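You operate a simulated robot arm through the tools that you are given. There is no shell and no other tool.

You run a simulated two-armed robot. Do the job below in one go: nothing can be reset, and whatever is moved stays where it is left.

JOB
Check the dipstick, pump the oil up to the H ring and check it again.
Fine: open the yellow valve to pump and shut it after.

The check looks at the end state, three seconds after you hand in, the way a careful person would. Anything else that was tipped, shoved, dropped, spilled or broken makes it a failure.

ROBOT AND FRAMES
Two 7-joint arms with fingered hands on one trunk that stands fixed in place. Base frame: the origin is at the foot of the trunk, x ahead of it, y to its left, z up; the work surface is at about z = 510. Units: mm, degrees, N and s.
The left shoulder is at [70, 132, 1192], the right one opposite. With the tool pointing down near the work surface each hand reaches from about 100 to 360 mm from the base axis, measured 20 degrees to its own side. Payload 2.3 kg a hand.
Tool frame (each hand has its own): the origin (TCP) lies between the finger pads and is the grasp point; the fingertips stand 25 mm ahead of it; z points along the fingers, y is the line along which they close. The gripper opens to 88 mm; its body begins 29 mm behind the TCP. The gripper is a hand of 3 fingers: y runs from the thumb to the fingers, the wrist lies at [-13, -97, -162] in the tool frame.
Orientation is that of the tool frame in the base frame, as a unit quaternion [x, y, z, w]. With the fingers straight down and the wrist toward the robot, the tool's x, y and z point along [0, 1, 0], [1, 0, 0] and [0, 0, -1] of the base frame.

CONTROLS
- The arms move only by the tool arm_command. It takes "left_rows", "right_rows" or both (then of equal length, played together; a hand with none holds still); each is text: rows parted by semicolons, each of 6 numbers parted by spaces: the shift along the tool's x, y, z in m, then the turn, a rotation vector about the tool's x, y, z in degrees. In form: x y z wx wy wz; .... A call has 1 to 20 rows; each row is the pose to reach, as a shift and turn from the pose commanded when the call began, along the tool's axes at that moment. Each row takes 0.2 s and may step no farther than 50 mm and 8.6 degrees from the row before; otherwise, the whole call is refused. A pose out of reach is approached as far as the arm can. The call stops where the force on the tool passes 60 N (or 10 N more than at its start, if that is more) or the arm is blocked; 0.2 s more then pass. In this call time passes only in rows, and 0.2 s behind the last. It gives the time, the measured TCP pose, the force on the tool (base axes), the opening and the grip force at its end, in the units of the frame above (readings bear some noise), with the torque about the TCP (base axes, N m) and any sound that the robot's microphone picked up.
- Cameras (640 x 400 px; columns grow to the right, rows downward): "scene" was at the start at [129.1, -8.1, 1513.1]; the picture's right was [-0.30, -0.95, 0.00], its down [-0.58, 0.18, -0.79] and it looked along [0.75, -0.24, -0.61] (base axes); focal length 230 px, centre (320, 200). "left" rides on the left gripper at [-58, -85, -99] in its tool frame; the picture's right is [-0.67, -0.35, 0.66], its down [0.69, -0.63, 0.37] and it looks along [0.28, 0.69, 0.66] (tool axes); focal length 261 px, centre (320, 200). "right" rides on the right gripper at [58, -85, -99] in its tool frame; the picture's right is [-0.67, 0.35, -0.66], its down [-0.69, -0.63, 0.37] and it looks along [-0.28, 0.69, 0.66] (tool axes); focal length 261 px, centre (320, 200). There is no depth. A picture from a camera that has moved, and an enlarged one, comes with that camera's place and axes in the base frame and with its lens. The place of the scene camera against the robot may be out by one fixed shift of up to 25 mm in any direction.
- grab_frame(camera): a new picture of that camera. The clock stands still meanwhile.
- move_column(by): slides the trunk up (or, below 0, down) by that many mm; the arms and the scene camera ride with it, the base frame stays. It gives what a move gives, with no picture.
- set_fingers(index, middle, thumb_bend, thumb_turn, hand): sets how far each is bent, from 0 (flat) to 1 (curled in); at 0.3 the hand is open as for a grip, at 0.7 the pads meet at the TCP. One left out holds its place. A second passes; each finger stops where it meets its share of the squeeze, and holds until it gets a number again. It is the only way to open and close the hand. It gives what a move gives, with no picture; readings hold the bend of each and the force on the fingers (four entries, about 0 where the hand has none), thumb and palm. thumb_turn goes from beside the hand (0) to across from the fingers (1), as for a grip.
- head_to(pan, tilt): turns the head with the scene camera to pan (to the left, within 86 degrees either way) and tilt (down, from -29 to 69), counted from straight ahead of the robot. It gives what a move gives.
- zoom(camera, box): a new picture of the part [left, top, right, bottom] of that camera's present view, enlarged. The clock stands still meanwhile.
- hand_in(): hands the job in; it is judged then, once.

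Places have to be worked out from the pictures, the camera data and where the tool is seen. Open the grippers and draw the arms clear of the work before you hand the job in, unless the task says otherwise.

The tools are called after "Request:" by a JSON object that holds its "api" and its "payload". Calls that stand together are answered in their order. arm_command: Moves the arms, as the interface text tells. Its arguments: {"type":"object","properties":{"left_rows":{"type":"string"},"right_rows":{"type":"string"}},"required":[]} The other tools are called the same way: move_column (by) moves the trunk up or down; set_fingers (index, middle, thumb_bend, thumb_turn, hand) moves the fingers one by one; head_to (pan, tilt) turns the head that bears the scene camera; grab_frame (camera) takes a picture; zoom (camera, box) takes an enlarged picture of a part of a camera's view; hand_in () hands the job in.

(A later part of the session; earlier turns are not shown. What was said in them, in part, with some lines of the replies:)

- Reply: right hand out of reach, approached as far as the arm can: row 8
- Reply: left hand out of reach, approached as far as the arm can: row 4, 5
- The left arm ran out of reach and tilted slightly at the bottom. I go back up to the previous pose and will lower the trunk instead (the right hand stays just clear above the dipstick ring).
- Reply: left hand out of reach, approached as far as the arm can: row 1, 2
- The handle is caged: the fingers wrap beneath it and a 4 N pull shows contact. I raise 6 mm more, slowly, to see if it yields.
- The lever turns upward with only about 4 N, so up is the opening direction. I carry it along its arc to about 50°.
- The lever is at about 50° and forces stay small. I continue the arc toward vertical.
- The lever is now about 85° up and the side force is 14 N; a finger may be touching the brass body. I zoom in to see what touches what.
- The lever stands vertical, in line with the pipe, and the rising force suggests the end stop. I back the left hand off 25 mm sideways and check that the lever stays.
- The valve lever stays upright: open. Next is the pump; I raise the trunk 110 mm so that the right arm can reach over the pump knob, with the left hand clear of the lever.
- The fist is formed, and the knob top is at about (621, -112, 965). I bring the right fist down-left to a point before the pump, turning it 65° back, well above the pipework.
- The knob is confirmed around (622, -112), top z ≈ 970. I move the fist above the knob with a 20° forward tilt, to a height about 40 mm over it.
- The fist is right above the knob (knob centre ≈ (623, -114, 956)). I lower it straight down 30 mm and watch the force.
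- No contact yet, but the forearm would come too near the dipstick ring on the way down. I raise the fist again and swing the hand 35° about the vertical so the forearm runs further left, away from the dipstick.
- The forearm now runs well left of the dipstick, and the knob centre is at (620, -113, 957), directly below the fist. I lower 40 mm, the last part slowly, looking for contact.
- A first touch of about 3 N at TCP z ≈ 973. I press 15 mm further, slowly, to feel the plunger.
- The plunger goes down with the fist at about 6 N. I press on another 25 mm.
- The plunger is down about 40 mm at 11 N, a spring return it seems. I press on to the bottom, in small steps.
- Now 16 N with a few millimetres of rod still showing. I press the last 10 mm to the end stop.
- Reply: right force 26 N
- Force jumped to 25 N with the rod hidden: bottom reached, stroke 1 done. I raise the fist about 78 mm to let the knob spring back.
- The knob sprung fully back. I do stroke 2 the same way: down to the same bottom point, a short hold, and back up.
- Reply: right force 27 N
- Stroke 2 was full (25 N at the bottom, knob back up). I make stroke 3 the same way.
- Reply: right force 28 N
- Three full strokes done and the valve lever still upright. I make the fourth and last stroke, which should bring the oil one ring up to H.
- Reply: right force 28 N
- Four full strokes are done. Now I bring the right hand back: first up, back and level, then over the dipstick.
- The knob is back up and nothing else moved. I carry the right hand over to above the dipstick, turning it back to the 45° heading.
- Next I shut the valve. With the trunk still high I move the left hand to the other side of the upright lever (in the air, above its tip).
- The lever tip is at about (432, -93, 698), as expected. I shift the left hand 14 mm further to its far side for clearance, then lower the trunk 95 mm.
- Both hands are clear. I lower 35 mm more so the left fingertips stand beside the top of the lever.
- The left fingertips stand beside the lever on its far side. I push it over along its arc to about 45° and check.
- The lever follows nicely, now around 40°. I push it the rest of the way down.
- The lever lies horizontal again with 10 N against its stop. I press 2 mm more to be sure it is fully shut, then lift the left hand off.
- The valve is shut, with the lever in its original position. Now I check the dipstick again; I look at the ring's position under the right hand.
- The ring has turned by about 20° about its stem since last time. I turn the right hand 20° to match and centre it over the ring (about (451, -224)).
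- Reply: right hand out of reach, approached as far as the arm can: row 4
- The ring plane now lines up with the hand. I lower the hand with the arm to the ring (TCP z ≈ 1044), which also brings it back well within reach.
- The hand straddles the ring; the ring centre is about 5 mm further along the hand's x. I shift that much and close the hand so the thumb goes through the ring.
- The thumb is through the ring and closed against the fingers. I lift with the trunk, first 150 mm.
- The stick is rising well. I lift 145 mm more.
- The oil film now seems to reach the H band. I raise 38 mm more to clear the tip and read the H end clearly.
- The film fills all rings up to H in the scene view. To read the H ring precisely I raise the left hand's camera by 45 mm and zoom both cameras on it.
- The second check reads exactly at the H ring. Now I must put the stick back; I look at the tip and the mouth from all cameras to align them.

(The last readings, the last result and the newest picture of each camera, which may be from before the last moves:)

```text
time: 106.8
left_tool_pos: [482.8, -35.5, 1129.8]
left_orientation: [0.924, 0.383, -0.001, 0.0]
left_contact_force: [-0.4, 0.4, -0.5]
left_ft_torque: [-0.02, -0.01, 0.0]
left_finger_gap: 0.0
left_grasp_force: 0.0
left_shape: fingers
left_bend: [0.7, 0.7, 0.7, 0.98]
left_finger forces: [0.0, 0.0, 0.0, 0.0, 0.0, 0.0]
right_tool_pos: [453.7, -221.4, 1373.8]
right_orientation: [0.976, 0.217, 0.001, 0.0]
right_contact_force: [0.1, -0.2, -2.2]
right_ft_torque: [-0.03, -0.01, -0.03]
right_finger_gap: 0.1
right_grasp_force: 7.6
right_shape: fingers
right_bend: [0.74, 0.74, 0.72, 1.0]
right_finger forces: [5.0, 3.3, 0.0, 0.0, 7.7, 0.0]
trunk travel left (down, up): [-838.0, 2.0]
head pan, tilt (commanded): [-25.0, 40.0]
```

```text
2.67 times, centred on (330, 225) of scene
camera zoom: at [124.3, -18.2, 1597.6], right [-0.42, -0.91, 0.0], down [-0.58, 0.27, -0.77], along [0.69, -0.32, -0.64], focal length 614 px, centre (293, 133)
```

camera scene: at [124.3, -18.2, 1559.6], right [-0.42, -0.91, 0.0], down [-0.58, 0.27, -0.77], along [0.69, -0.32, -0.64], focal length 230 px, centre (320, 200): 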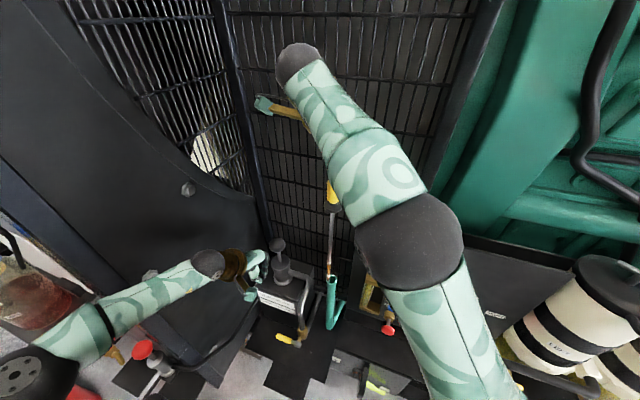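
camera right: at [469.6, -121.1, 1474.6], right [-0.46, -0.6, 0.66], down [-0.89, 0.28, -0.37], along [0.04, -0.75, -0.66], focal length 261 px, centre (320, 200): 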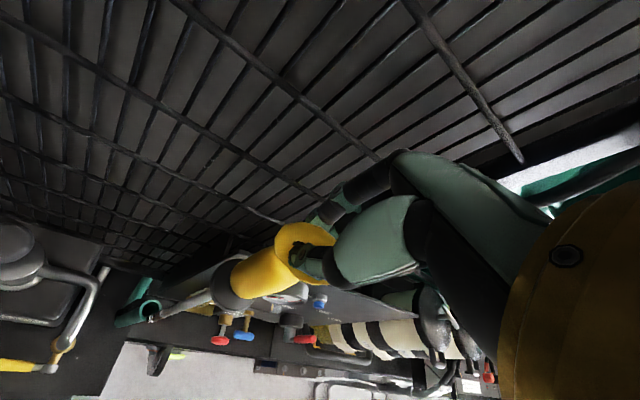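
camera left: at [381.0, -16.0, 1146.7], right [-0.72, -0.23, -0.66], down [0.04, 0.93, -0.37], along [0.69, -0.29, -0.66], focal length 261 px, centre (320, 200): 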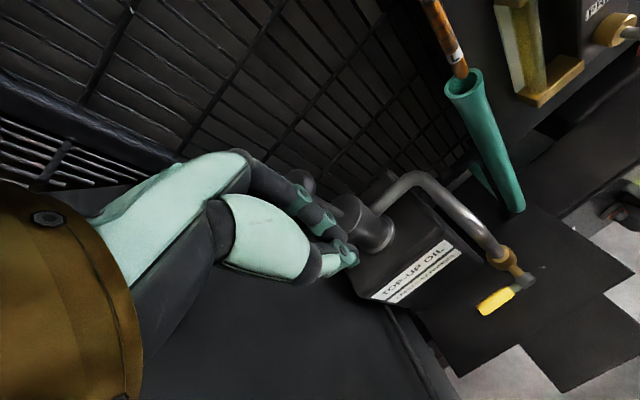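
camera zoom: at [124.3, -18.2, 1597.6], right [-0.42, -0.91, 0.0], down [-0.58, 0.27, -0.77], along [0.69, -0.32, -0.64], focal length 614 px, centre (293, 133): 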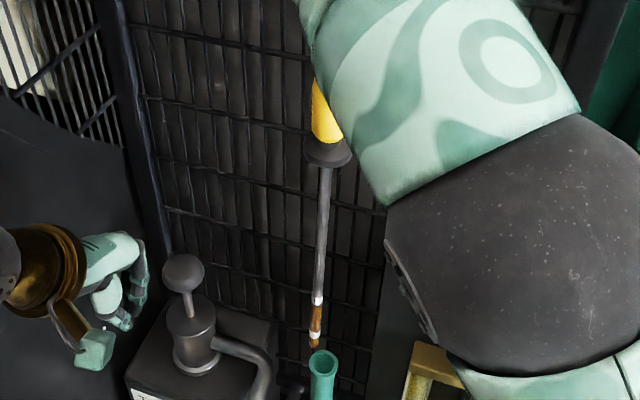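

The tip hangs about 66 mm above the mouth but is tilted some 3° by the firm grip (tip ≈ (442, -204), mouth ≈ (451, -225)). I ease the squeeze slightly, keeping the thumb through the ring, so the stick can hang plumb.

Request:
{"api": "set_fingers", "payload": {"hand": "right", "index": 0.71, "middle": 0.71, "thumb_bend": 0.7}}

Request:
{"api": "zoom", "payload": {"camera": "left", "box": [420, 40, 540, 160]}}

Request:
{"api": "zoom", "payload": {"camera": "scene", "box": [312, 250, 352, 300]}}

Request:
{"api": "zoom", "payload": {"camera": "right", "box": [100, 200, 360, 340]}}

```text
time: 107.8
left_tool_pos: [482.6, -35.8, 1129.5]
left_orientation: [0.924, 0.382, -0.001, -0.001]
left_contact_force: [0.6, 0.1, 0.3]
left_ft_torque: [0.02, 0.03, 0.01]
left_finger_gap: 0.0
left_grasp_force: 0.2
left_shape: fingers
left_bend: [0.7, 0.7, 0.7, 0.98]
left_finger forces: [0.0, 0.0, 0.0, 0.0, 0.1, 0.0]
right_tool_pos: [453.7, -221.5, 1373.3]
right_orientation: [0.976, 0.216, 0.0, 0.0]
right_contact_force: [-0.5, -0.4, -0.6]
right_ft_torque: [-0.02, -0.02, 0.0]
right_finger_gap: 0.0
right_grasp_force: 0.6
right_shape: fingers
right_bend: [0.71, 0.71, 0.69, 1.0]
right_finger forces: [0.5, 0.4, 0.0, 0.0, 0.8, 0.1]
trunk travel left (down, up): [-838.0, 2.0]
head pan, tilt (commanded): [-25.0, 40.0]
```

```text
3.33 times, centred on (480, 100) of left
camera zoom: at [380.8, -15.7, 1229.5], right [-0.72, -0.23, -0.66], down [0.04, 0.93, -0.37], along [0.69, -0.29, -0.66], focal length 869 px, centre (-213, 533)
```

zoom: 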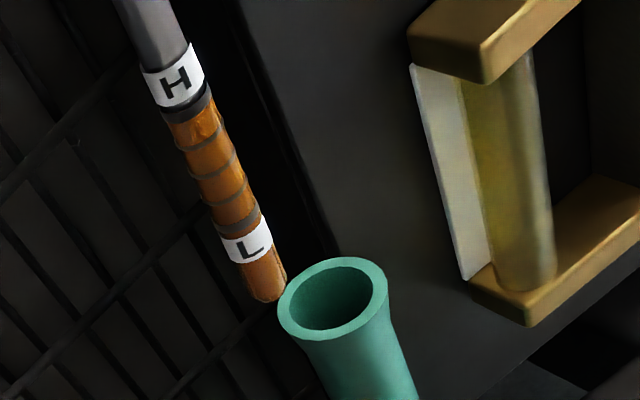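

```text
8.00 times, centred on (332, 275) of scene
camera zoom: at [124.2, -18.2, 1597.7], right [-0.42, -0.91, 0.0], down [-0.58, 0.27, -0.77], along [0.69, -0.32, -0.64], focal length 1844 px, centre (224, -400)
```

zoom: 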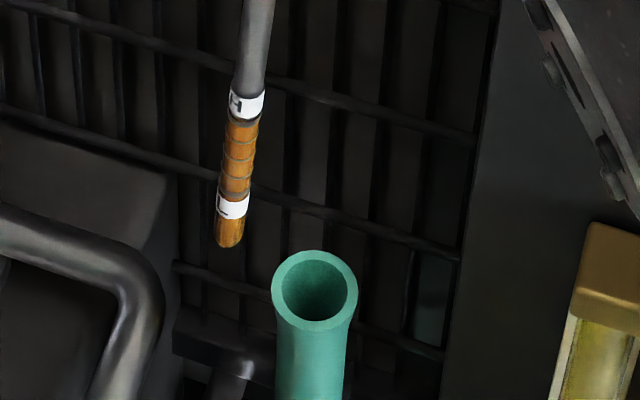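

```text
2.46 times, centred on (230, 270) of right
camera zoom: at [469.5, -121.0, 1474.5], right [-0.46, -0.6, 0.66], down [-0.89, 0.28, -0.37], along [0.04, -0.75, -0.66], focal length 642 px, centre (542, 28)
```

zoom: 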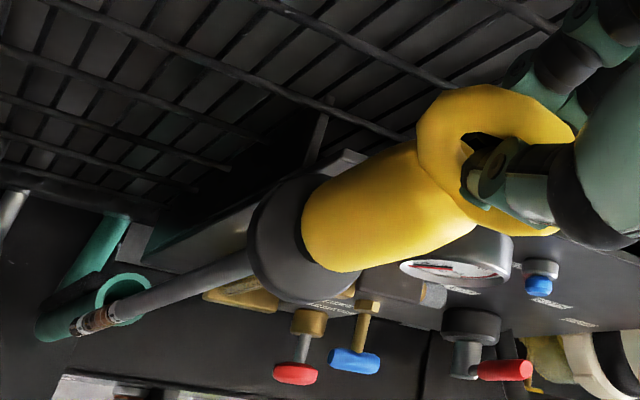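

The stick has swung; I wait a moment for it to settle and look again.

Request:
{"api": "arm_command", "payload": {"right_rows": "0 0 0 0 0 0; 0 0 0 0 0 0; 0 0 0 0 0 0; 0 0 0 0 0 0; 0 0 0 0 0 0; 0 0 0 0 0 0; 0 0 0 0 0 0; 0 0 0 0 0 0; 0 0 0 0 0 0; 0 0 0 0 0 0"}}

Request:
{"api": "zoom", "payload": {"camera": "left", "box": [420, 40, 540, 160]}}

Request:
{"api": "zoom", "payload": {"camera": "scene", "box": [312, 250, 352, 300]}}

Request:
{"api": "zoom", "payload": {"camera": "right", "box": [100, 200, 360, 340]}}

```text
time: 110.0
left_tool_pos: [482.7, -35.0, 1130.2]
left_orientation: [0.924, 0.383, 0.0, -0.001]
left_contact_force: [-0.5, 0.1, -0.1]
left_ft_torque: [0.01, 0.02, 0.0]
left_finger_gap: 0.1
left_grasp_force: 0.0
left_shape: fingers
left_bend: [0.7, 0.7, 0.7, 0.98]
left_finger forces: [0.1, 0.1, 0.1, 0.1, 0.1, 0.1]
right_tool_pos: [454.6, -222.1, 1375.0]
right_orientation: [0.976, 0.217, 0.0, 0.0]
right_contact_force: [-0.2, -1.5, -1.7]
right_ft_torque: [0.0, 0.03, 0.02]
right_finger_gap: 0.0
right_grasp_force: 0.8
right_shape: fingers
right_bend: [0.71, 0.71, 0.69, 1.0]
right_finger forces: [0.4, 0.4, 0.0, 0.0, 0.9, 0.1]
trunk travel left (down, up): [-838.0, 2.0]
head pan, tilt (commanded): [-25.0, 40.0]
```

```text
3.33 times, centred on (480, 100) of left
camera zoom: at [380.8, -15.7, 1229.5], right [-0.72, -0.23, -0.66], down [0.04, 0.93, -0.37], along [0.69, -0.29, -0.66], focal length 869 px, centre (-213, 533)
```

zoom: 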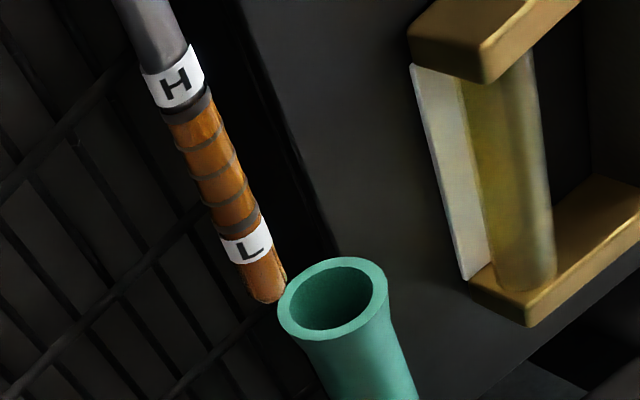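

```text
8.00 times, centred on (332, 275) of scene
camera zoom: at [124.2, -18.2, 1597.7], right [-0.42, -0.91, 0.0], down [-0.58, 0.27, -0.77], along [0.69, -0.32, -0.64], focal length 1844 px, centre (224, -400)
```

zoom: 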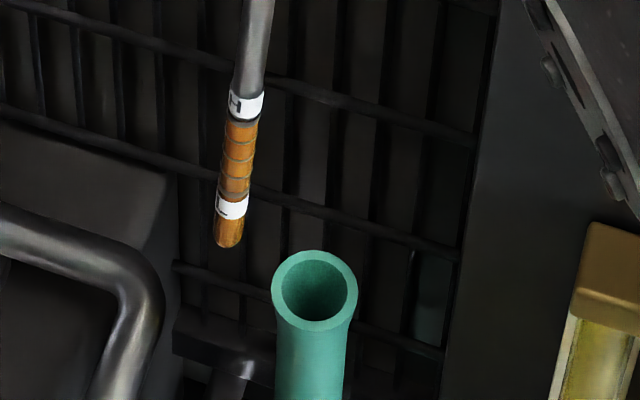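

```text
2.46 times, centred on (230, 270) of right
camera zoom: at [469.5, -121.0, 1474.5], right [-0.46, -0.6, 0.66], down [-0.89, 0.28, -0.37], along [0.04, -0.75, -0.66], focal length 642 px, centre (542, 28)
```

zoom: 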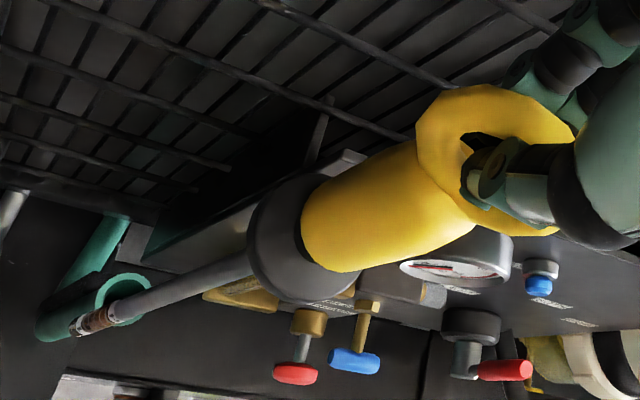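

It has settled, leaning about 5° toward +y: tip ≈ (452, -190, 988), mouth ≈ (451, -225.5, 931). I shift the hand slowly by about -35 mm in y so that the tip stands over the mouth.

Request:
{"api": "arm_command", "payload": {"right_rows": "-0.0015 0.003 0 0 0 0; -0.003 0.006 0 0 0 0; -0.005 0.0095 0 0 0 0; -0.007 0.0135 0 0 0 0; -0.009 0.017 0 0 0 0; -0.011 0.021 0 0 0 0; -0.013 0.025 0 0 0 0; -0.015 0.0285 0 0 0 0; -0.016 0.0305 0 0 0 0; -0.0165 0.0315 0 0 0 0; -0.0165 0.0315 0 0 0 0; -0.0165 0.0315 0 0 0 0; -0.0165 0.0315 0 0 0 0"}}

Request:
{"api": "zoom", "payload": {"camera": "left", "box": [420, 40, 540, 160]}}

Request:
{"api": "zoom", "payload": {"camera": "scene", "box": [312, 250, 352, 300]}}

Request:
{"api": "zoom", "payload": {"camera": "right", "box": [100, 200, 360, 340]}}

```text
time: 112.8
left_tool_pos: [482.4, -35.0, 1129.5]
left_orientation: [0.924, 0.382, 0.0, -0.001]
left_contact_force: [0.7, 0.2, 0.3]
left_ft_torque: [0.01, -0.02, -0.01]
left_finger_gap: 0.0
left_grasp_force: 0.0
left_shape: fingers
left_bend: [0.7, 0.7, 0.7, 0.98]
left_finger forces: [0.0, 0.1, 0.0, 0.1, 0.0, 0.0]
right_tool_pos: [452.9, -257.9, 1374.6]
right_orientation: [0.976, 0.217, 0.0, -0.001]
right_contact_force: [0.7, 0.0, -1.2]
right_ft_torque: [0.01, -0.04, -0.03]
right_finger_gap: 0.0
right_grasp_force: 1.3
right_shape: fingers
right_bend: [0.71, 0.71, 0.69, 1.0]
right_finger forces: [0.5, 0.4, 0.1, 0.1, 0.8, 0.0]
trunk travel left (down, up): [-838.0, 2.0]
head pan, tilt (commanded): [-25.0, 40.0]
```

```text
3.33 times, centred on (480, 100) of left
camera zoom: at [380.9, -15.7, 1229.5], right [-0.72, -0.23, -0.66], down [0.04, 0.93, -0.37], along [0.69, -0.29, -0.66], focal length 869 px, centre (-213, 533)
```

zoom: 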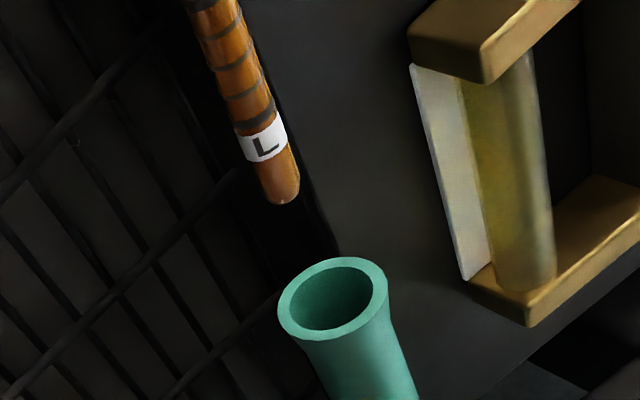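

```text
8.00 times, centred on (332, 275) of scene
camera zoom: at [124.2, -18.3, 1597.6], right [-0.42, -0.91, 0.0], down [-0.58, 0.27, -0.77], along [0.69, -0.32, -0.64], focal length 1844 px, centre (224, -400)
```

zoom: 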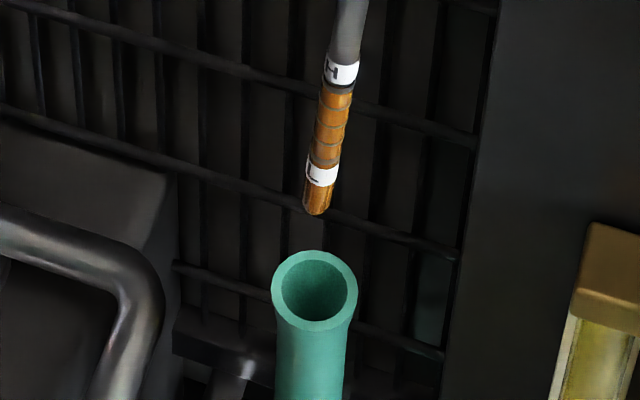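

```text
2.46 times, centred on (230, 270) of right
camera zoom: at [468.1, -156.6, 1474.5], right [-0.46, -0.6, 0.66], down [-0.89, 0.28, -0.37], along [0.04, -0.75, -0.66], focal length 642 px, centre (542, 28)
```

zoom: 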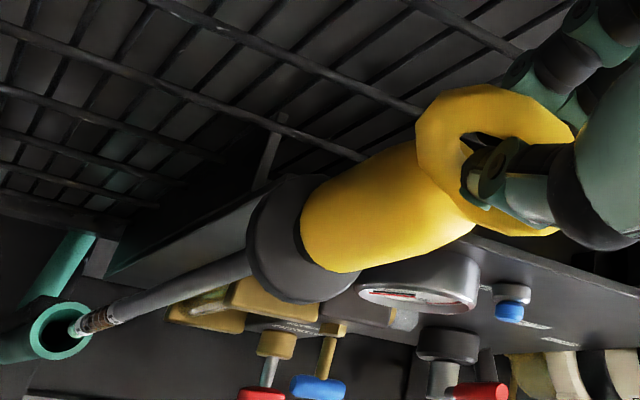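

The tip now stands at about (451.5, -225), right over the mouth. I lower the trunk 75 mm to bring the tip just inside.

Request:
{"api": "move_column", "payload": {"by": -75}}

Request:
{"api": "zoom", "payload": {"camera": "left", "box": [400, 0, 520, 100]}}

Request:
{"api": "zoom", "payload": {"camera": "scene", "box": [302, 220, 362, 300]}}

Request:
{"api": "zoom", "payload": {"camera": "right", "box": [80, 240, 240, 360]}}

```text
time: 114.0
left_tool_pos: [482.3, -34.5, 1053.9]
left_orientation: [0.924, 0.383, 0.0, 0.0]
left_contact_force: [-1.7, 0.2, 0.2]
left_ft_torque: [0.0, 0.01, -0.05]
left_finger_gap: 0.1
left_grasp_force: 0.1
left_shape: fingers
left_bend: [0.7, 0.7, 0.7, 0.98]
left_finger forces: [0.1, 0.0, 0.0, 0.1, 0.0, 0.0]
right_tool_pos: [452.5, -258.1, 1299.8]
right_orientation: [0.976, 0.217, 0.0, 0.0]
right_contact_force: [0.2, -0.2, -0.6]
right_ft_torque: [0.02, 0.0, 0.03]
right_finger_gap: 0.3
right_grasp_force: 1.1
right_shape: fingers
right_bend: [0.71, 0.71, 0.69, 1.0]
right_finger forces: [0.6, 0.4, 0.1, 0.0, 0.7, 0.0]
trunk travel left (down, up): [-763.0, 77.0]
head pan, tilt (commanded): [-25.0, 40.0]
```

```text
4.00 times, centred on (460, 50) of left
camera zoom: at [380.7, -15.7, 1154.5], right [-0.72, -0.23, -0.66], down [0.04, 0.93, -0.37], along [0.69, -0.29, -0.66], focal length 1043 px, centre (-240, 800)
```

zoom: 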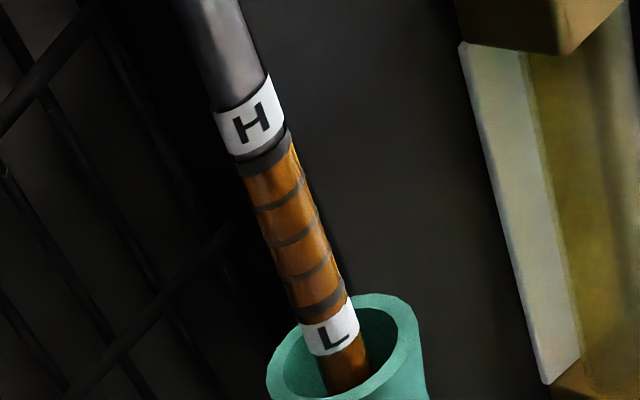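

```text
5.00 times, centred on (332, 260) of scene
camera zoom: at [124.1, -18.2, 1522.6], right [-0.42, -0.91, 0.0], down [-0.58, 0.27, -0.77], along [0.69, -0.32, -0.64], focal length 1152 px, centre (260, -100)
```

zoom: 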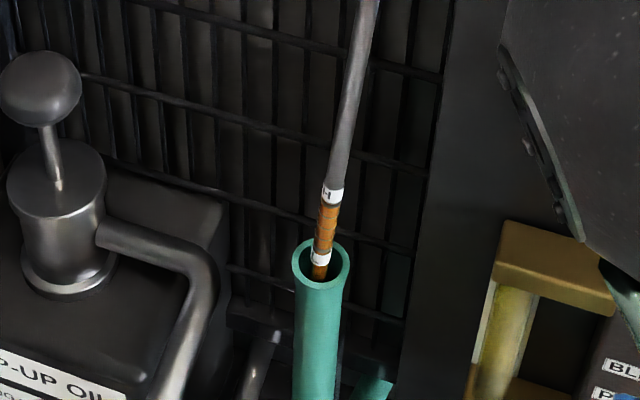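

```text
3.33 times, centred on (160, 300) of right
camera zoom: at [467.9, -156.6, 1399.6], right [-0.46, -0.6, 0.66], down [-0.89, 0.28, -0.37], along [0.04, -0.75, -0.66], focal length 869 px, centre (853, -133)
```

zoom: 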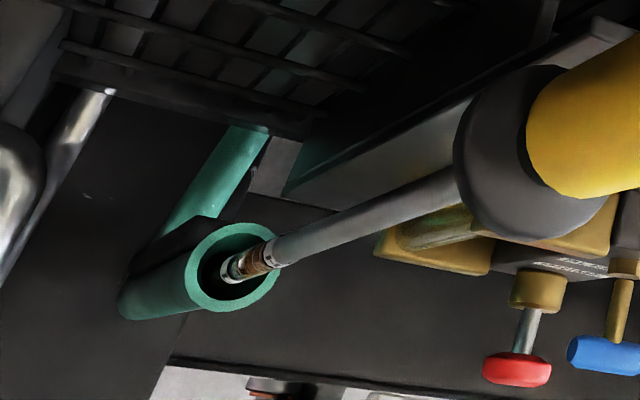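

The tip is inside the mouth. I lower another 50 mm.

Request:
{"api": "move_column", "payload": {"by": -50}}

Request:
{"api": "zoom", "payload": {"camera": "scene", "box": [290, 150, 390, 300]}}

Request:
{"api": "zoom", "payload": {"camera": "right", "box": [80, 200, 360, 360]}}

```text
time: 114.9
left_tool_pos: [483.2, -34.9, 1003.9]
left_orientation: [0.924, 0.383, 0.0, -0.001]
left_contact_force: [-0.9, -0.4, -0.1]
left_ft_torque: [-0.02, 0.0, -0.02]
left_finger_gap: 0.0
left_grasp_force: 0.0
left_shape: fingers
left_bend: [0.7, 0.7, 0.7, 0.98]
left_finger forces: [0.0, 0.0, 0.0, 0.1, 0.1, 0.0]
right_tool_pos: [451.8, -257.5, 1249.3]
right_orientation: [0.976, 0.217, 0.0, 0.0]
right_contact_force: [0.2, -0.4, -0.6]
right_ft_torque: [0.01, 0.02, 0.02]
right_finger_gap: 0.0
right_grasp_force: 0.9
right_shape: fingers
right_bend: [0.71, 0.71, 0.69, 1.0]
right_finger forces: [0.5, 0.4, 0.0, 0.0, 0.9, 0.1]
trunk travel left (down, up): [-713.0, 127.0]
head pan, tilt (commanded): [-25.0, 40.0]
```

```text
2.67 times, centred on (340, 225) of scene
camera zoom: at [123.9, -18.2, 1472.6], right [-0.42, -0.91, 0.0], down [-0.58, 0.27, -0.77], along [0.69, -0.32, -0.64], focal length 614 px, centre (267, 133)
```

zoom: 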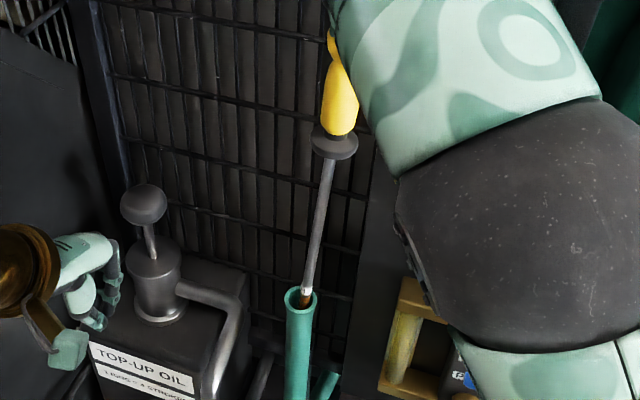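

```text
2.29 times, centred on (220, 280) of right
camera zoom: at [467.7, -156.6, 1349.6], right [-0.46, -0.6, 0.66], down [-0.89, 0.28, -0.37], along [0.04, -0.75, -0.66], focal length 596 px, centre (549, 17)
```

zoom: 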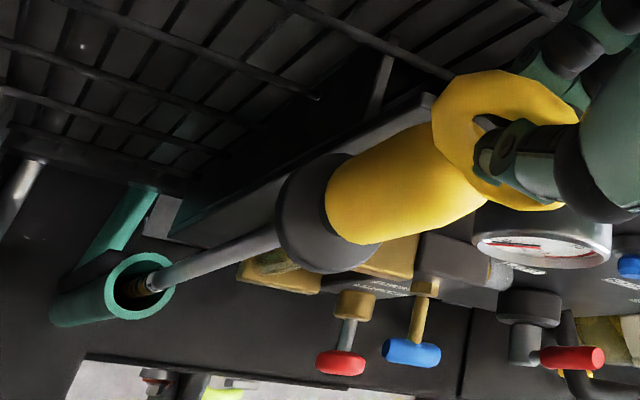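

The tip is about 65 mm deep. Now I bring the hand back slowly over the tube axis so the stick straightens up within the tube.

Request:
{"api": "arm_command", "payload": {"right_rows": "0.0015 -0.003 0 0 0 0; 0.003 -0.006 0 0 0 0; 0.0045 -0.0085 0 0 0 0; 0.006 -0.0115 0 0 0 0; 0.0075 -0.0145 0 0 0 0; 0.009 -0.0172 0 0 0 0; 0.0105 -0.02 0 0 0 0; 0.012 -0.023 0 0 0 0; 0.0135 -0.026 0 0 0 0; 0.015 -0.0285 0 0 0 0; 0.015 -0.0285 0 0 0 0; 0.015 -0.0285 0 0 0 0"}}

Request:
{"api": "zoom", "payload": {"camera": "scene", "box": [290, 150, 390, 300]}}

Request:
{"api": "zoom", "payload": {"camera": "right", "box": [80, 200, 360, 360]}}

```text
time: 117.5
left_tool_pos: [481.8, -35.3, 1004.0]
left_orientation: [0.924, 0.383, 0.0, 0.0]
left_contact_force: [0.1, -0.1, -0.4]
left_ft_torque: [0.0, 0.0, 0.02]
left_finger_gap: 0.0
left_grasp_force: 0.1
left_shape: fingers
left_bend: [0.7, 0.7, 0.7, 0.98]
left_finger forces: [0.0, 0.0, 0.1, 0.1, 0.0, 0.0]
right_tool_pos: [453.9, -225.0, 1249.4]
right_orientation: [0.976, 0.217, 0.0, 0.0]
right_contact_force: [-0.1, 0.1, -1.0]
right_ft_torque: [-0.04, -0.01, -0.03]
right_finger_gap: 0.2
right_grasp_force: 1.0
right_shape: fingers
right_bend: [0.71, 0.71, 0.69, 1.0]
right_finger forces: [0.8, 0.7, 0.2, 0.0, 1.4, 0.1]
trunk travel left (down, up): [-713.0, 127.0]
head pan, tilt (commanded): [-25.0, 40.0]
```

```text
2.67 times, centred on (340, 225) of scene
camera zoom: at [124.2, -18.3, 1472.6], right [-0.42, -0.91, 0.0], down [-0.58, 0.27, -0.77], along [0.69, -0.32, -0.64], focal length 614 px, centre (267, 133)
```

zoom: 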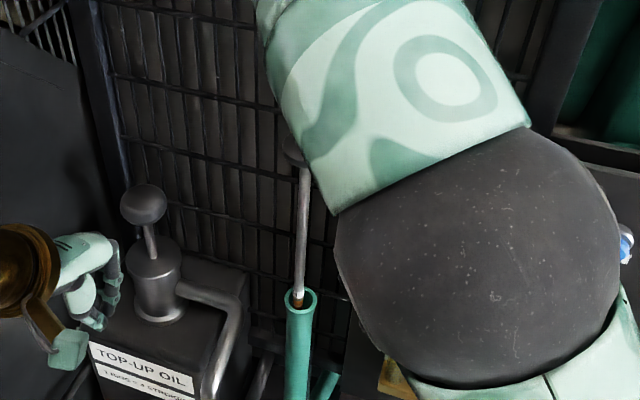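

```text
2.29 times, centred on (220, 280) of right
camera zoom: at [469.5, -124.4, 1349.6], right [-0.46, -0.6, 0.66], down [-0.89, 0.28, -0.37], along [0.04, -0.75, -0.66], focal length 596 px, centre (549, 17)
```

zoom: 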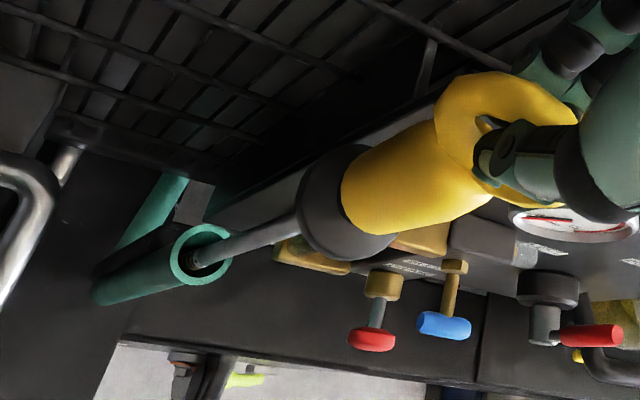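

The stick is upright in the tube with no side force. I lower 150 mm.

Request:
{"api": "move_column", "payload": {"by": -150}}

Request:
{"api": "grab_frame", "payload": {"camera": "scene"}}

Request:
{"api": "zoom", "payload": {"camera": "right", "box": [80, 160, 400, 360]}}

```text
time: 119.2
left_tool_pos: [481.6, -35.2, 855.8]
left_orientation: [0.924, 0.383, 0.0, 0.0]
left_contact_force: [0.4, -0.8, 0.8]
left_ft_torque: [0.0, -0.01, 0.01]
left_finger_gap: 0.1
left_grasp_force: 0.0
left_shape: fingers
left_bend: [0.7, 0.7, 0.7, 0.98]
left_finger forces: [0.0, 0.1, 0.0, 0.0, 0.1, 0.0]
right_tool_pos: [453.3, -225.0, 1099.4]
right_orientation: [0.976, 0.217, 0.0, 0.001]
right_contact_force: [0.1, 0.2, -0.3]
right_ft_torque: [-0.01, -0.02, 0.01]
right_finger_gap: 0.0
right_grasp_force: 0.6
right_shape: fingers
right_bend: [0.71, 0.71, 0.69, 1.0]
right_finger forces: [0.7, 0.7, 0.1, 0.0, 1.3, 0.1]
trunk travel left (down, up): [-563.0, 277.0]
head pan, tilt (commanded): [-25.0, 40.0]
```

```text
taken
camera scene: at [124.0, -18.2, 1322.7], right [-0.42, -0.91, 0.0], down [-0.58, 0.27, -0.77], along [0.69, -0.32, -0.64], focal length 230 px, centre (320, 200)
```

scene: 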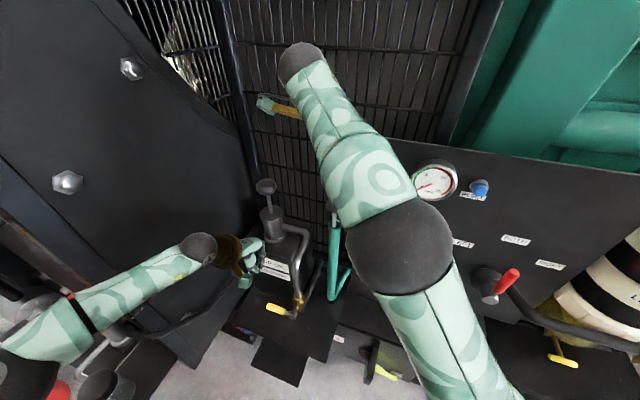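

```text
2.00 times, centred on (240, 260) of right
camera zoom: at [469.3, -124.4, 1199.7], right [-0.46, -0.6, 0.66], down [-0.89, 0.28, -0.37], along [0.04, -0.75, -0.66], focal length 521 px, centre (480, 80)
```

zoom: 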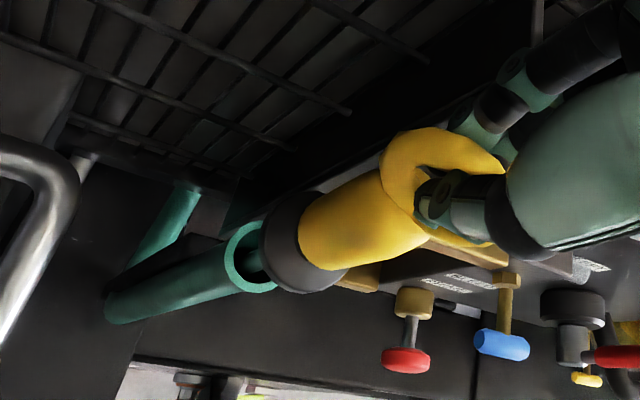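

About 57 mm remain. I lower 50 mm and check the seating.

Request:
{"api": "move_column", "payload": {"by": -50}}

Request:
{"api": "zoom", "payload": {"camera": "right", "box": [80, 160, 400, 360]}}

Request:
{"api": "zoom", "payload": {"camera": "scene", "box": [280, 150, 380, 250]}}

```text
time: 120.1
left_tool_pos: [483.5, -35.9, 805.0]
left_orientation: [0.924, 0.383, 0.0, 0.0]
left_contact_force: [0.1, 0.4, -0.5]
left_ft_torque: [-0.03, 0.02, -0.01]
left_finger_gap: 0.2
left_grasp_force: 0.0
left_shape: fingers
left_bend: [0.7, 0.7, 0.7, 0.98]
left_finger forces: [0.0, 0.1, 0.0, 0.0, 0.1, 0.0]
right_tool_pos: [453.8, -225.4, 1049.0]
right_orientation: [0.976, 0.217, 0.0, 0.0]
right_contact_force: [1.0, -0.4, -1.8]
right_ft_torque: [-0.02, 0.0, 0.03]
right_finger_gap: 0.0
right_grasp_force: 1.2
right_shape: fingers
right_bend: [0.71, 0.71, 0.69, 1.0]
right_finger forces: [0.8, 0.7, 0.0, 0.0, 1.4, 0.1]
trunk travel left (down, up): [-513.0, 327.0]
head pan, tilt (commanded): [-25.0, 40.0]
```

```text
2.00 times, centred on (240, 260) of right
camera zoom: at [469.2, -124.4, 1149.7], right [-0.46, -0.6, 0.66], down [-0.89, 0.28, -0.37], along [0.04, -0.75, -0.66], focal length 521 px, centre (480, 80)
```

zoom: 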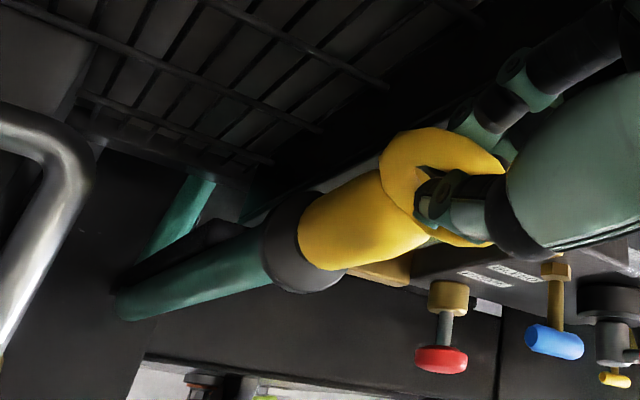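

```text
4.00 times, centred on (330, 200) of scene
camera zoom: at [123.8, -18.2, 1272.6], right [-0.42, -0.91, 0.0], down [-0.58, 0.27, -0.77], along [0.69, -0.32, -0.64], focal length 922 px, centre (280, 200)
```

zoom: 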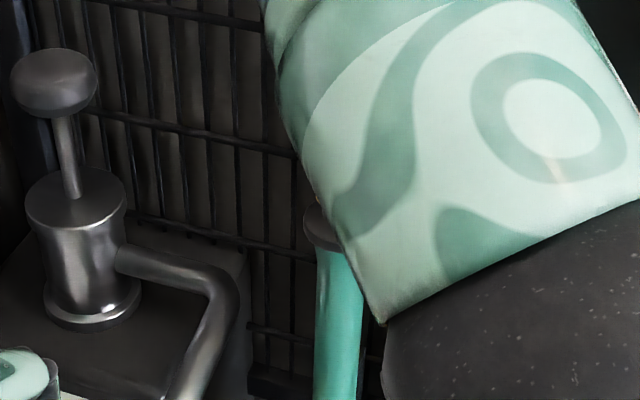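

Nearly home. I lower 8 mm more and watch for the load coming off.

Request:
{"api": "move_column", "payload": {"by": -8}}

Request:
{"api": "zoom", "payload": {"camera": "right", "box": [160, 190, 360, 330]}}

Request:
{"api": "zoom", "payload": {"camera": "scene", "box": [290, 180, 350, 240]}}

```text
time: 120.7
left_tool_pos: [481.9, -34.6, 796.0]
left_orientation: [0.924, 0.383, 0.0, -0.001]
left_contact_force: [0.0, -0.4, -0.1]
left_ft_torque: [0.01, 0.01, -0.01]
left_finger_gap: 0.0
left_grasp_force: 0.1
left_shape: fingers
left_bend: [0.7, 0.7, 0.7, 0.98]
left_finger forces: [0.0, 0.1, 0.0, 0.1, 0.0, 0.0]
right_tool_pos: [454.3, -224.4, 1041.4]
right_orientation: [0.976, 0.217, 0.001, 0.0]
right_contact_force: [1.1, 0.6, 1.9]
right_ft_torque: [-0.02, 0.03, 0.01]
right_finger_gap: 0.0
right_grasp_force: 0.9
right_shape: fingers
right_bend: [0.71, 0.71, 0.69, 1.0]
right_finger forces: [0.7, 0.6, 0.0, 0.0, 0.9, 0.0]
trunk travel left (down, up): [-505.0, 335.0]
head pan, tilt (commanded): [-25.0, 40.0]
```

```text
2.86 times, centred on (260, 260) of right
camera zoom: at [468.9, -124.2, 1142.0], right [-0.46, -0.6, 0.66], down [-0.89, 0.28, -0.37], along [0.04, -0.75, -0.66], focal length 745 px, centre (491, 29)
```

zoom: 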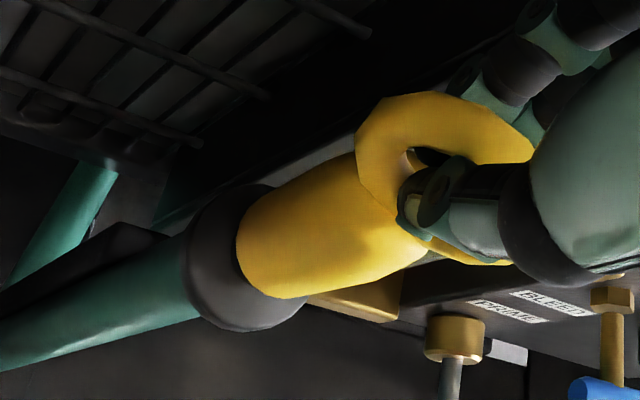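

```text
6.67 times, centred on (320, 210) of scene
camera zoom: at [123.6, -18.0, 1264.7], right [-0.42, -0.91, 0.0], down [-0.58, 0.27, -0.77], along [0.69, -0.32, -0.64], focal length 1536 px, centre (320, 133)
```

zoom: 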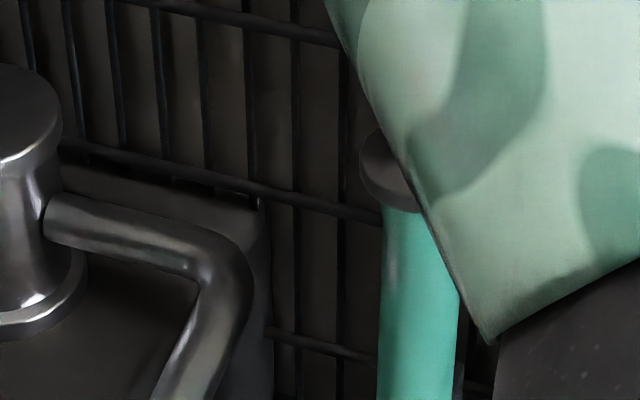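

The load is off the hook and the cap is back at the height where I gripped it. I open the right hand.

Request:
{"api": "set_fingers", "payload": {"hand": "right", "index": 0.3, "middle": 0.3, "thumb_bend": 0.3}}

Request:
{"api": "zoom", "payload": {"camera": "right", "box": [160, 170, 400, 350]}}

```text
time: 121.7
left_tool_pos: [481.5, -34.8, 797.2]
left_orientation: [0.924, 0.383, 0.001, 0.0]
left_contact_force: [-0.6, 0.4, 1.3]
left_ft_torque: [-0.04, 0.05, -0.01]
left_finger_gap: 0.2
left_grasp_force: 0.1
left_shape: fingers
left_bend: [0.7, 0.7, 0.7, 0.98]
left_finger forces: [0.1, 0.0, 0.1, 0.1, 0.1, 0.0]
right_tool_pos: [453.4, -225.8, 1041.8]
right_orientation: [0.976, 0.216, 0.0, 0.001]
right_contact_force: [0.1, -0.1, -0.6]
right_ft_torque: [0.0, -0.02, 0.0]
right_finger_gap: 84.3
right_grasp_force: 0.0
right_shape: fingers
right_bend: [0.3, 0.3, 0.3, 0.98]
right_finger forces: [0.1, 0.0, 0.1, 0.0, 0.0, 0.0]
trunk travel left (down, up): [-505.0, 335.0]
head pan, tilt (commanded): [-25.0, 40.0]
```

```text
2.22 times, centred on (280, 260) of right
camera zoom: at [469.1, -124.2, 1141.8], right [-0.46, -0.6, 0.66], down [-0.89, 0.28, -0.37], along [0.04, -0.75, -0.66], focal length 579 px, centre (409, 67)
```

zoom: 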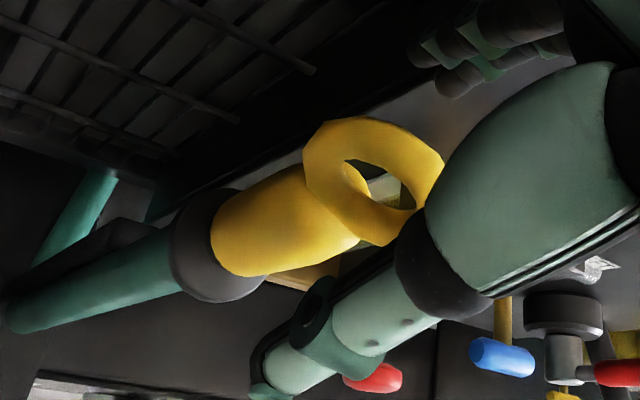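

The ring is free. I raise the trunk 130 mm to draw the hand straight up off it.

Request:
{"api": "move_column", "payload": {"by": 130}}

Request:
{"api": "grab_frame", "payload": {"camera": "scene"}}

Request:
{"api": "grab_frame", "payload": {"camera": "right"}}

Request:
{"api": "grab_frame", "payload": {"camera": "left"}}

```text
time: 123.3
left_tool_pos: [483.0, -33.9, 926.4]
left_orientation: [0.924, 0.382, 0.0, 0.0]
left_contact_force: [-0.2, 0.5, 0.0]
left_ft_torque: [0.01, 0.0, 0.01]
left_finger_gap: 0.1
left_grasp_force: 0.0
left_shape: fingers
left_bend: [0.7, 0.7, 0.7, 0.98]
left_finger forces: [0.0, 0.1, 0.0, 0.0, 0.0, 0.0]
right_tool_pos: [453.8, -225.6, 1171.6]
right_orientation: [0.976, 0.217, -0.001, -0.001]
right_contact_force: [-0.2, -0.7, -0.8]
right_ft_torque: [0.0, 0.01, -0.03]
right_finger_gap: 84.2
right_grasp_force: 0.1
right_shape: fingers
right_bend: [0.3, 0.3, 0.3, 0.98]
right_finger forces: [0.0, 0.0, 0.1, 0.0, 0.0, 0.1]
trunk travel left (down, up): [-635.0, 205.0]
head pan, tilt (commanded): [-25.0, 40.0]
```

```text
taken
camera scene: at [124.0, -18.1, 1394.7], right [-0.42, -0.91, 0.0], down [-0.58, 0.27, -0.77], along [0.69, -0.32, -0.64], focal length 230 px, centre (320, 200)
```

scene: 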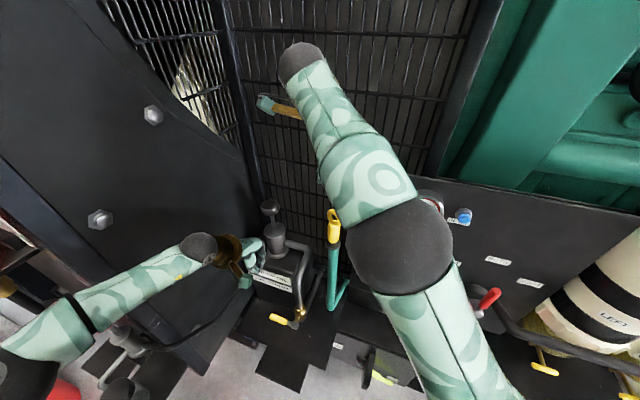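

```text
taken
camera right: at [469.3, -124.3, 1271.8], right [-0.46, -0.6, 0.66], down [-0.89, 0.28, -0.37], along [0.04, -0.75, -0.66], focal length 261 px, centre (320, 200)
```

right: 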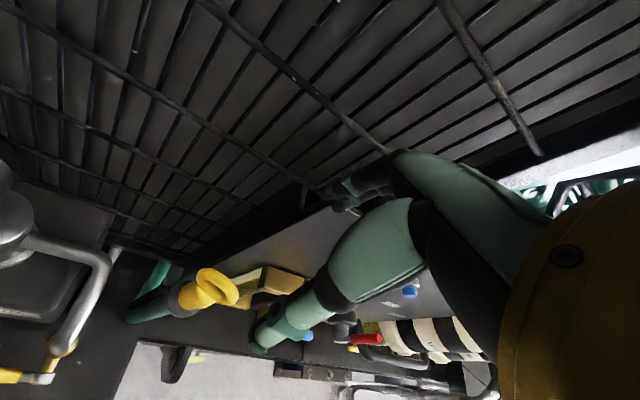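

```text
taken
camera left: at [380.6, -15.6, 1026.5], right [-0.72, -0.23, -0.66], down [0.04, 0.93, -0.37], along [0.69, -0.29, -0.66], focal length 261 px, centre (320, 200)
```

left: 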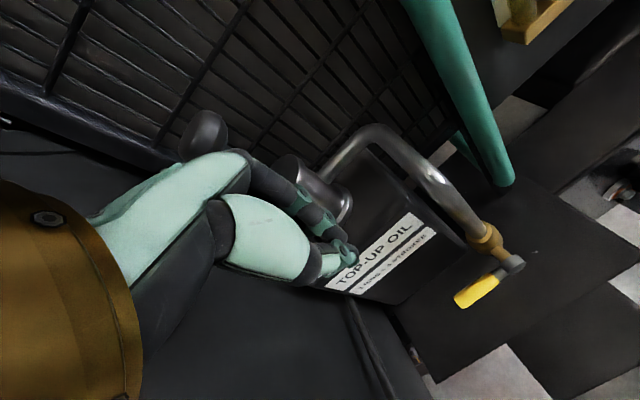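

Everything looks in place: valve lever horizontal, pump knob up, dipstick seated. I raise the trunk to its starting height, open the left hand, and draw both arms back.

Request:
{"api": "move_column", "payload": {"by": 115}}

Request:
{"api": "set_fingers", "payload": {"hand": "left", "index": 0.3, "middle": 0.3, "thumb_bend": 0.3}}

Request:
{"api": "arm_command", "payload": {"left_rows": "-0.003 -0.0121 -0.0139 0 0 -3; -0.006 -0.0241 -0.0279 0 0 -6; -0.0091 -0.0362 -0.0418 0 0 -9; -0.0121 -0.0483 -0.0557 0 0 -12; -0.0151 -0.0603 -0.0697 0 0 -15; -0.0181 -0.0724 -0.0836 0 0 -18; -0.0211 -0.0845 -0.0975 0 0 -21; -0.0242 -0.0965 -0.1115 0 0 -24; -0.0272 -0.1086 -0.1254 0 0 -27; -0.0302 -0.1207 -0.1393 0 0 -30; -0.0332 -0.1327 -0.1533 0 0 -33; -0.0362 -0.1448 -0.1672 0 0 -36; -0.0393 -0.1569 -0.1811 0 0 -39; -0.0423 -0.1689 -0.1951 0 0 -42; -0.0453 -0.181 -0.209 0 0 -45", "right_rows": "-0.0059 -0.0014 -0.0047 0 0 -4.3; -0.0118 -0.0028 -0.0095 0 0 -8.7; -0.0177 -0.0043 -0.0142 0 0 -13; -0.0235 -0.0057 -0.0189 0 0 -17.3; -0.0294 -0.0071 -0.0237 0 0 -21.7; -0.0353 -0.0085 -0.0284 0 0 -26; -0.0412 -0.0099 -0.0331 0 0 -30.3; -0.0471 -0.0114 -0.0379 0 0 -34.7; -0.053 -0.0128 -0.0426 0 0 -39; -0.0589 -0.0142 -0.0473 0 0 -43.3; -0.0648 -0.0156 -0.0521 0 0 -47.7; -0.0706 -0.017 -0.0568 0 0 -52; -0.0765 -0.0185 -0.0615 0 0 -56.3; -0.0824 -0.0199 -0.0663 0 0 -60.7; -0.0883 -0.0213 -0.071 0 0 -65"}}

Request:
{"api": "grab_frame", "payload": {"camera": "scene"}}

Request:
{"api": "grab_frame", "payload": {"camera": "left"}}

Request:
{"api": "grab_frame", "payload": {"camera": "right"}}

```text
time: 124.8
left_tool_pos: [481.6, -34.6, 1041.1]
left_orientation: [0.924, 0.383, 0.001, 0.0]
left_contact_force: [-0.4, -0.2, 0.1]
left_ft_torque: [0.02, -0.02, 0.04]
left_finger_gap: 0.0
left_grasp_force: 0.1
left_shape: fingers
left_bend: [0.7, 0.7, 0.7, 0.98]
left_finger forces: [0.1, 0.1, 0.0, 0.1, 0.1, 0.0]
right_tool_pos: [453.5, -226.1, 1286.3]
right_orientation: [0.976, 0.216, -0.001, 0.0]
right_contact_force: [-0.1, 0.1, -0.2]
right_ft_torque: [-0.02, -0.02, -0.05]
right_finger_gap: 84.1
right_grasp_force: 0.0
right_shape: fingers
right_bend: [0.3, 0.3, 0.3, 0.98]
right_finger forces: [0.1, 0.1, 0.0, 0.0, 0.0, 0.1]
trunk travel left (down, up): [-750.0, 90.0]
head pan, tilt (commanded): [-25.0, 40.0]
```

```text
time: 125.8
left_tool_pos: [482.6, -34.8, 1041.1]
left_orientation: [0.924, 0.382, 0.0, 0.0]
left_contact_force: [-0.3, 0.7, 0.2]
left_ft_torque: [-0.03, -0.01, -0.01]
left_finger_gap: 84.3
left_grasp_force: 0.1
left_shape: fingers
left_bend: [0.3, 0.3, 0.3, 0.98]
left_finger forces: [0.0, 0.1, 0.0, 0.0, 0.0, 0.0]
right_tool_pos: [454.2, -224.7, 1286.9]
right_orientation: [0.976, 0.216, 0.0, 0.0]
right_contact_force: [0.1, -0.2, -0.6]
right_ft_torque: [-0.01, 0.02, -0.01]
right_finger_gap: 84.2
right_grasp_force: 0.1
right_shape: fingers
right_bend: [0.3, 0.3, 0.3, 0.98]
right_finger forces: [0.0, 0.1, 0.0, 0.0, 0.1, 0.1]
trunk travel left (down, up): [-750.0, 90.0]
head pan, tilt (commanded): [-25.0, 40.0]
```

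```text
time: 128.9
left_tool_pos: [320.2, 61.9, 1251.5]
left_orientation: [0.706, 0.708, 0.0, 0.0]
left_contact_force: [-0.4, 0.4, 0.5]
left_ft_torque: [0.01, 0.01, 0.02]
left_finger_gap: 84.3
left_grasp_force: 0.0
left_shape: fingers
left_bend: [0.3, 0.3, 0.3, 0.98]
left_finger forces: [0.0, 0.0, 0.1, 0.0, 0.0, 0.0]
right_tool_pos: [364.4, -243.7, 1356.9]
right_orientation: [0.707, 0.708, 0.001, 0.0]
right_contact_force: [0.9, -0.6, 0.2]
right_ft_torque: [-0.03, 0.01, -0.02]
right_finger_gap: 84.6
right_grasp_force: 0.0
right_shape: fingers
right_bend: [0.3, 0.3, 0.3, 0.98]
right_finger forces: [0.0, 0.1, 0.0, 0.0, 0.0, 0.1]
trunk travel left (down, up): [-750.0, 90.0]
head pan, tilt (commanded): [-25.0, 40.0]
```

```text
taken
camera scene: at [122.6, -18.4, 1509.8], right [-0.42, -0.91, 0.0], down [-0.58, 0.27, -0.77], along [0.69, -0.32, -0.64], focal length 230 px, centre (320, 200)
```

scene: 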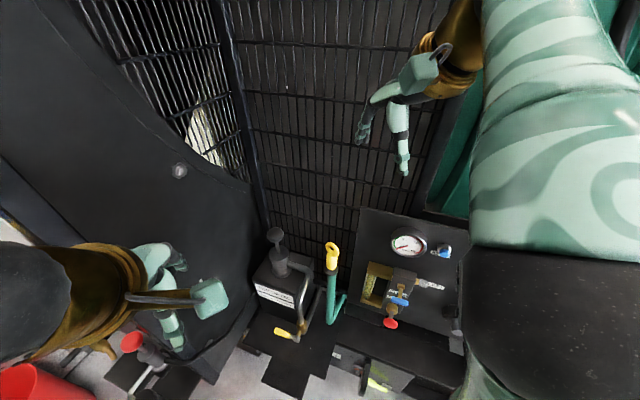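

```text
taken
camera left: at [235.4, 3.1, 1350.3], right [-0.35, -0.67, -0.66], down [-0.63, 0.68, -0.37], along [0.69, 0.29, -0.66], focal length 261 px, centre (320, 200)
```

left: 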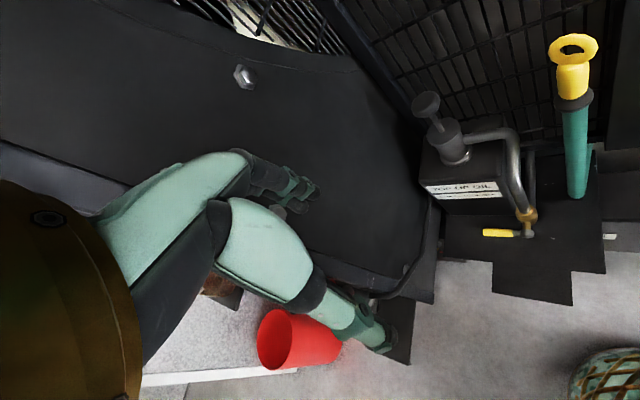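

```text
taken
camera right: at [277.2, -186.1, 1457.6], right [0.35, -0.67, 0.66], down [-0.63, -0.69, -0.37], along [0.7, -0.28, -0.66], focal length 261 px, centre (320, 200)
```

right: 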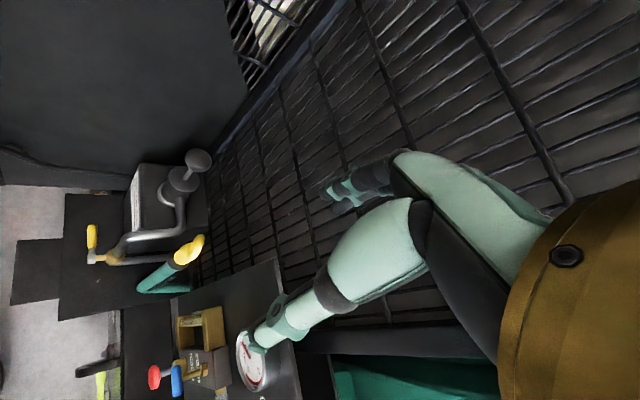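

The right camera is back at its starting pose, so I compare the same zoomed views with those from the start: valve lever, dipstick seating and knob.

Request:
{"api": "zoom", "payload": {"camera": "right", "box": [60, 200, 220, 300]}}

Request:
{"api": "zoom", "payload": {"camera": "left", "box": [520, 10, 640, 110]}}

Request:
{"api": "zoom", "payload": {"camera": "right", "box": [0, 130, 320, 400]}}

Request:
{"api": "zoom", "payload": {"camera": "scene", "box": [240, 220, 400, 340]}}

```text
4.00 times, centred on (140, 250) of right
camera zoom: at [277.2, -186.1, 1457.6], right [0.35, -0.67, 0.66], down [-0.63, -0.69, -0.37], along [0.7, -0.28, -0.66], focal length 1043 px, centre (1040, 0)
```

zoom: 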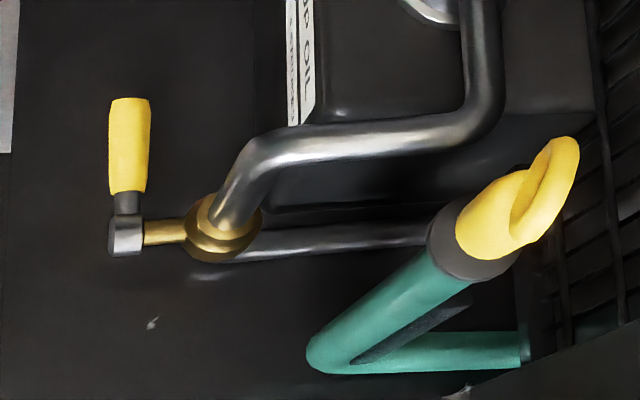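

```text
4.00 times, centred on (580, 60) of left
camera zoom: at [235.4, 3.1, 1350.3], right [-0.35, -0.67, -0.66], down [-0.63, 0.68, -0.37], along [0.69, 0.29, -0.66], focal length 1043 px, centre (-720, 760)
```

zoom: 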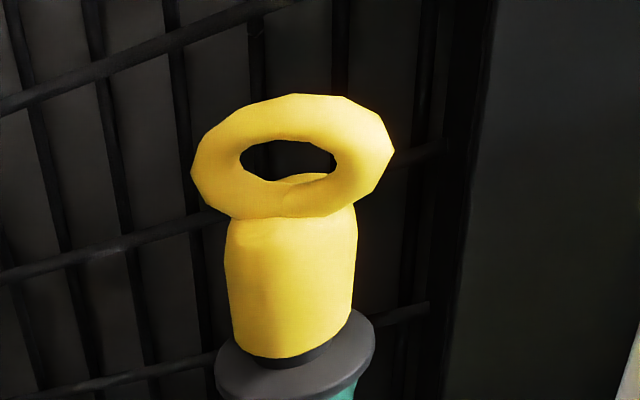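

```text
1.48 times, centred on (160, 265) of right
camera zoom: at [277.2, -186.1, 1457.6], right [0.35, -0.67, 0.66], down [-0.63, -0.69, -0.37], along [0.7, -0.28, -0.66], focal length 386 px, centre (557, 104)
```

zoom: 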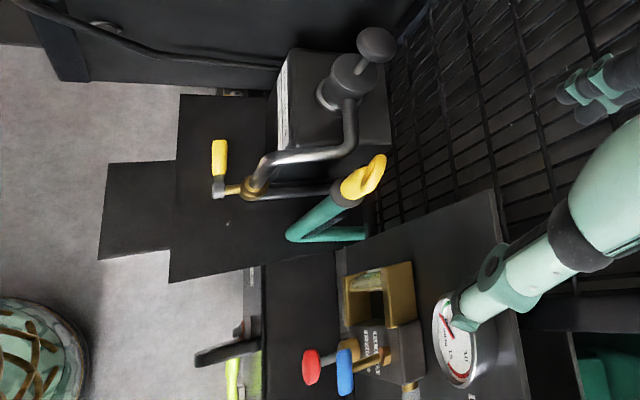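

```text
3.33 times, centred on (320, 280) of scene
camera zoom: at [122.6, -18.4, 1509.8], right [-0.42, -0.91, 0.0], down [-0.58, 0.27, -0.77], along [0.69, -0.32, -0.64], focal length 768 px, centre (320, -67)
```

zoom: 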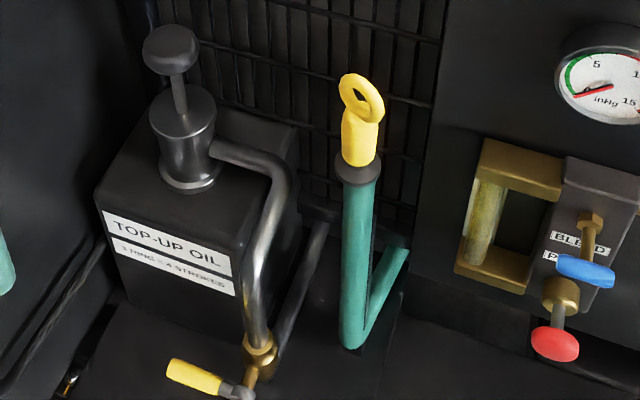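

All matches the starting views: the lever is shut in its original place, the knob is up, the dipstick cap sits on the tube, and the second reading was at the H ring. Both hands are open and clear, so I hand the job in.

Request:
{"api": "hand_in", "payload": {}}

```text
The job is handed in.
```

The oil is now at the H ring. I checked it on the dipstick before and after pumping.

- **First check:** the oil reached the third ring above L, one ring below H. The pump label says one ring is 4 strokes.
- **Pumping:** I opened the yellow valve, gave 4 full strokes, and pushed the lever back to its stop, where it was before.
- **Second check:** the oil reached the H ring. I did this check after shutting the valve.

At the end the dipstick was back in its tube with the cap seated, and the pump knob was up. Its ring handle now faces a slightly different way than at the start. Both hands are open and drawn back, and in the last pictures nothing else looked moved or spilled.
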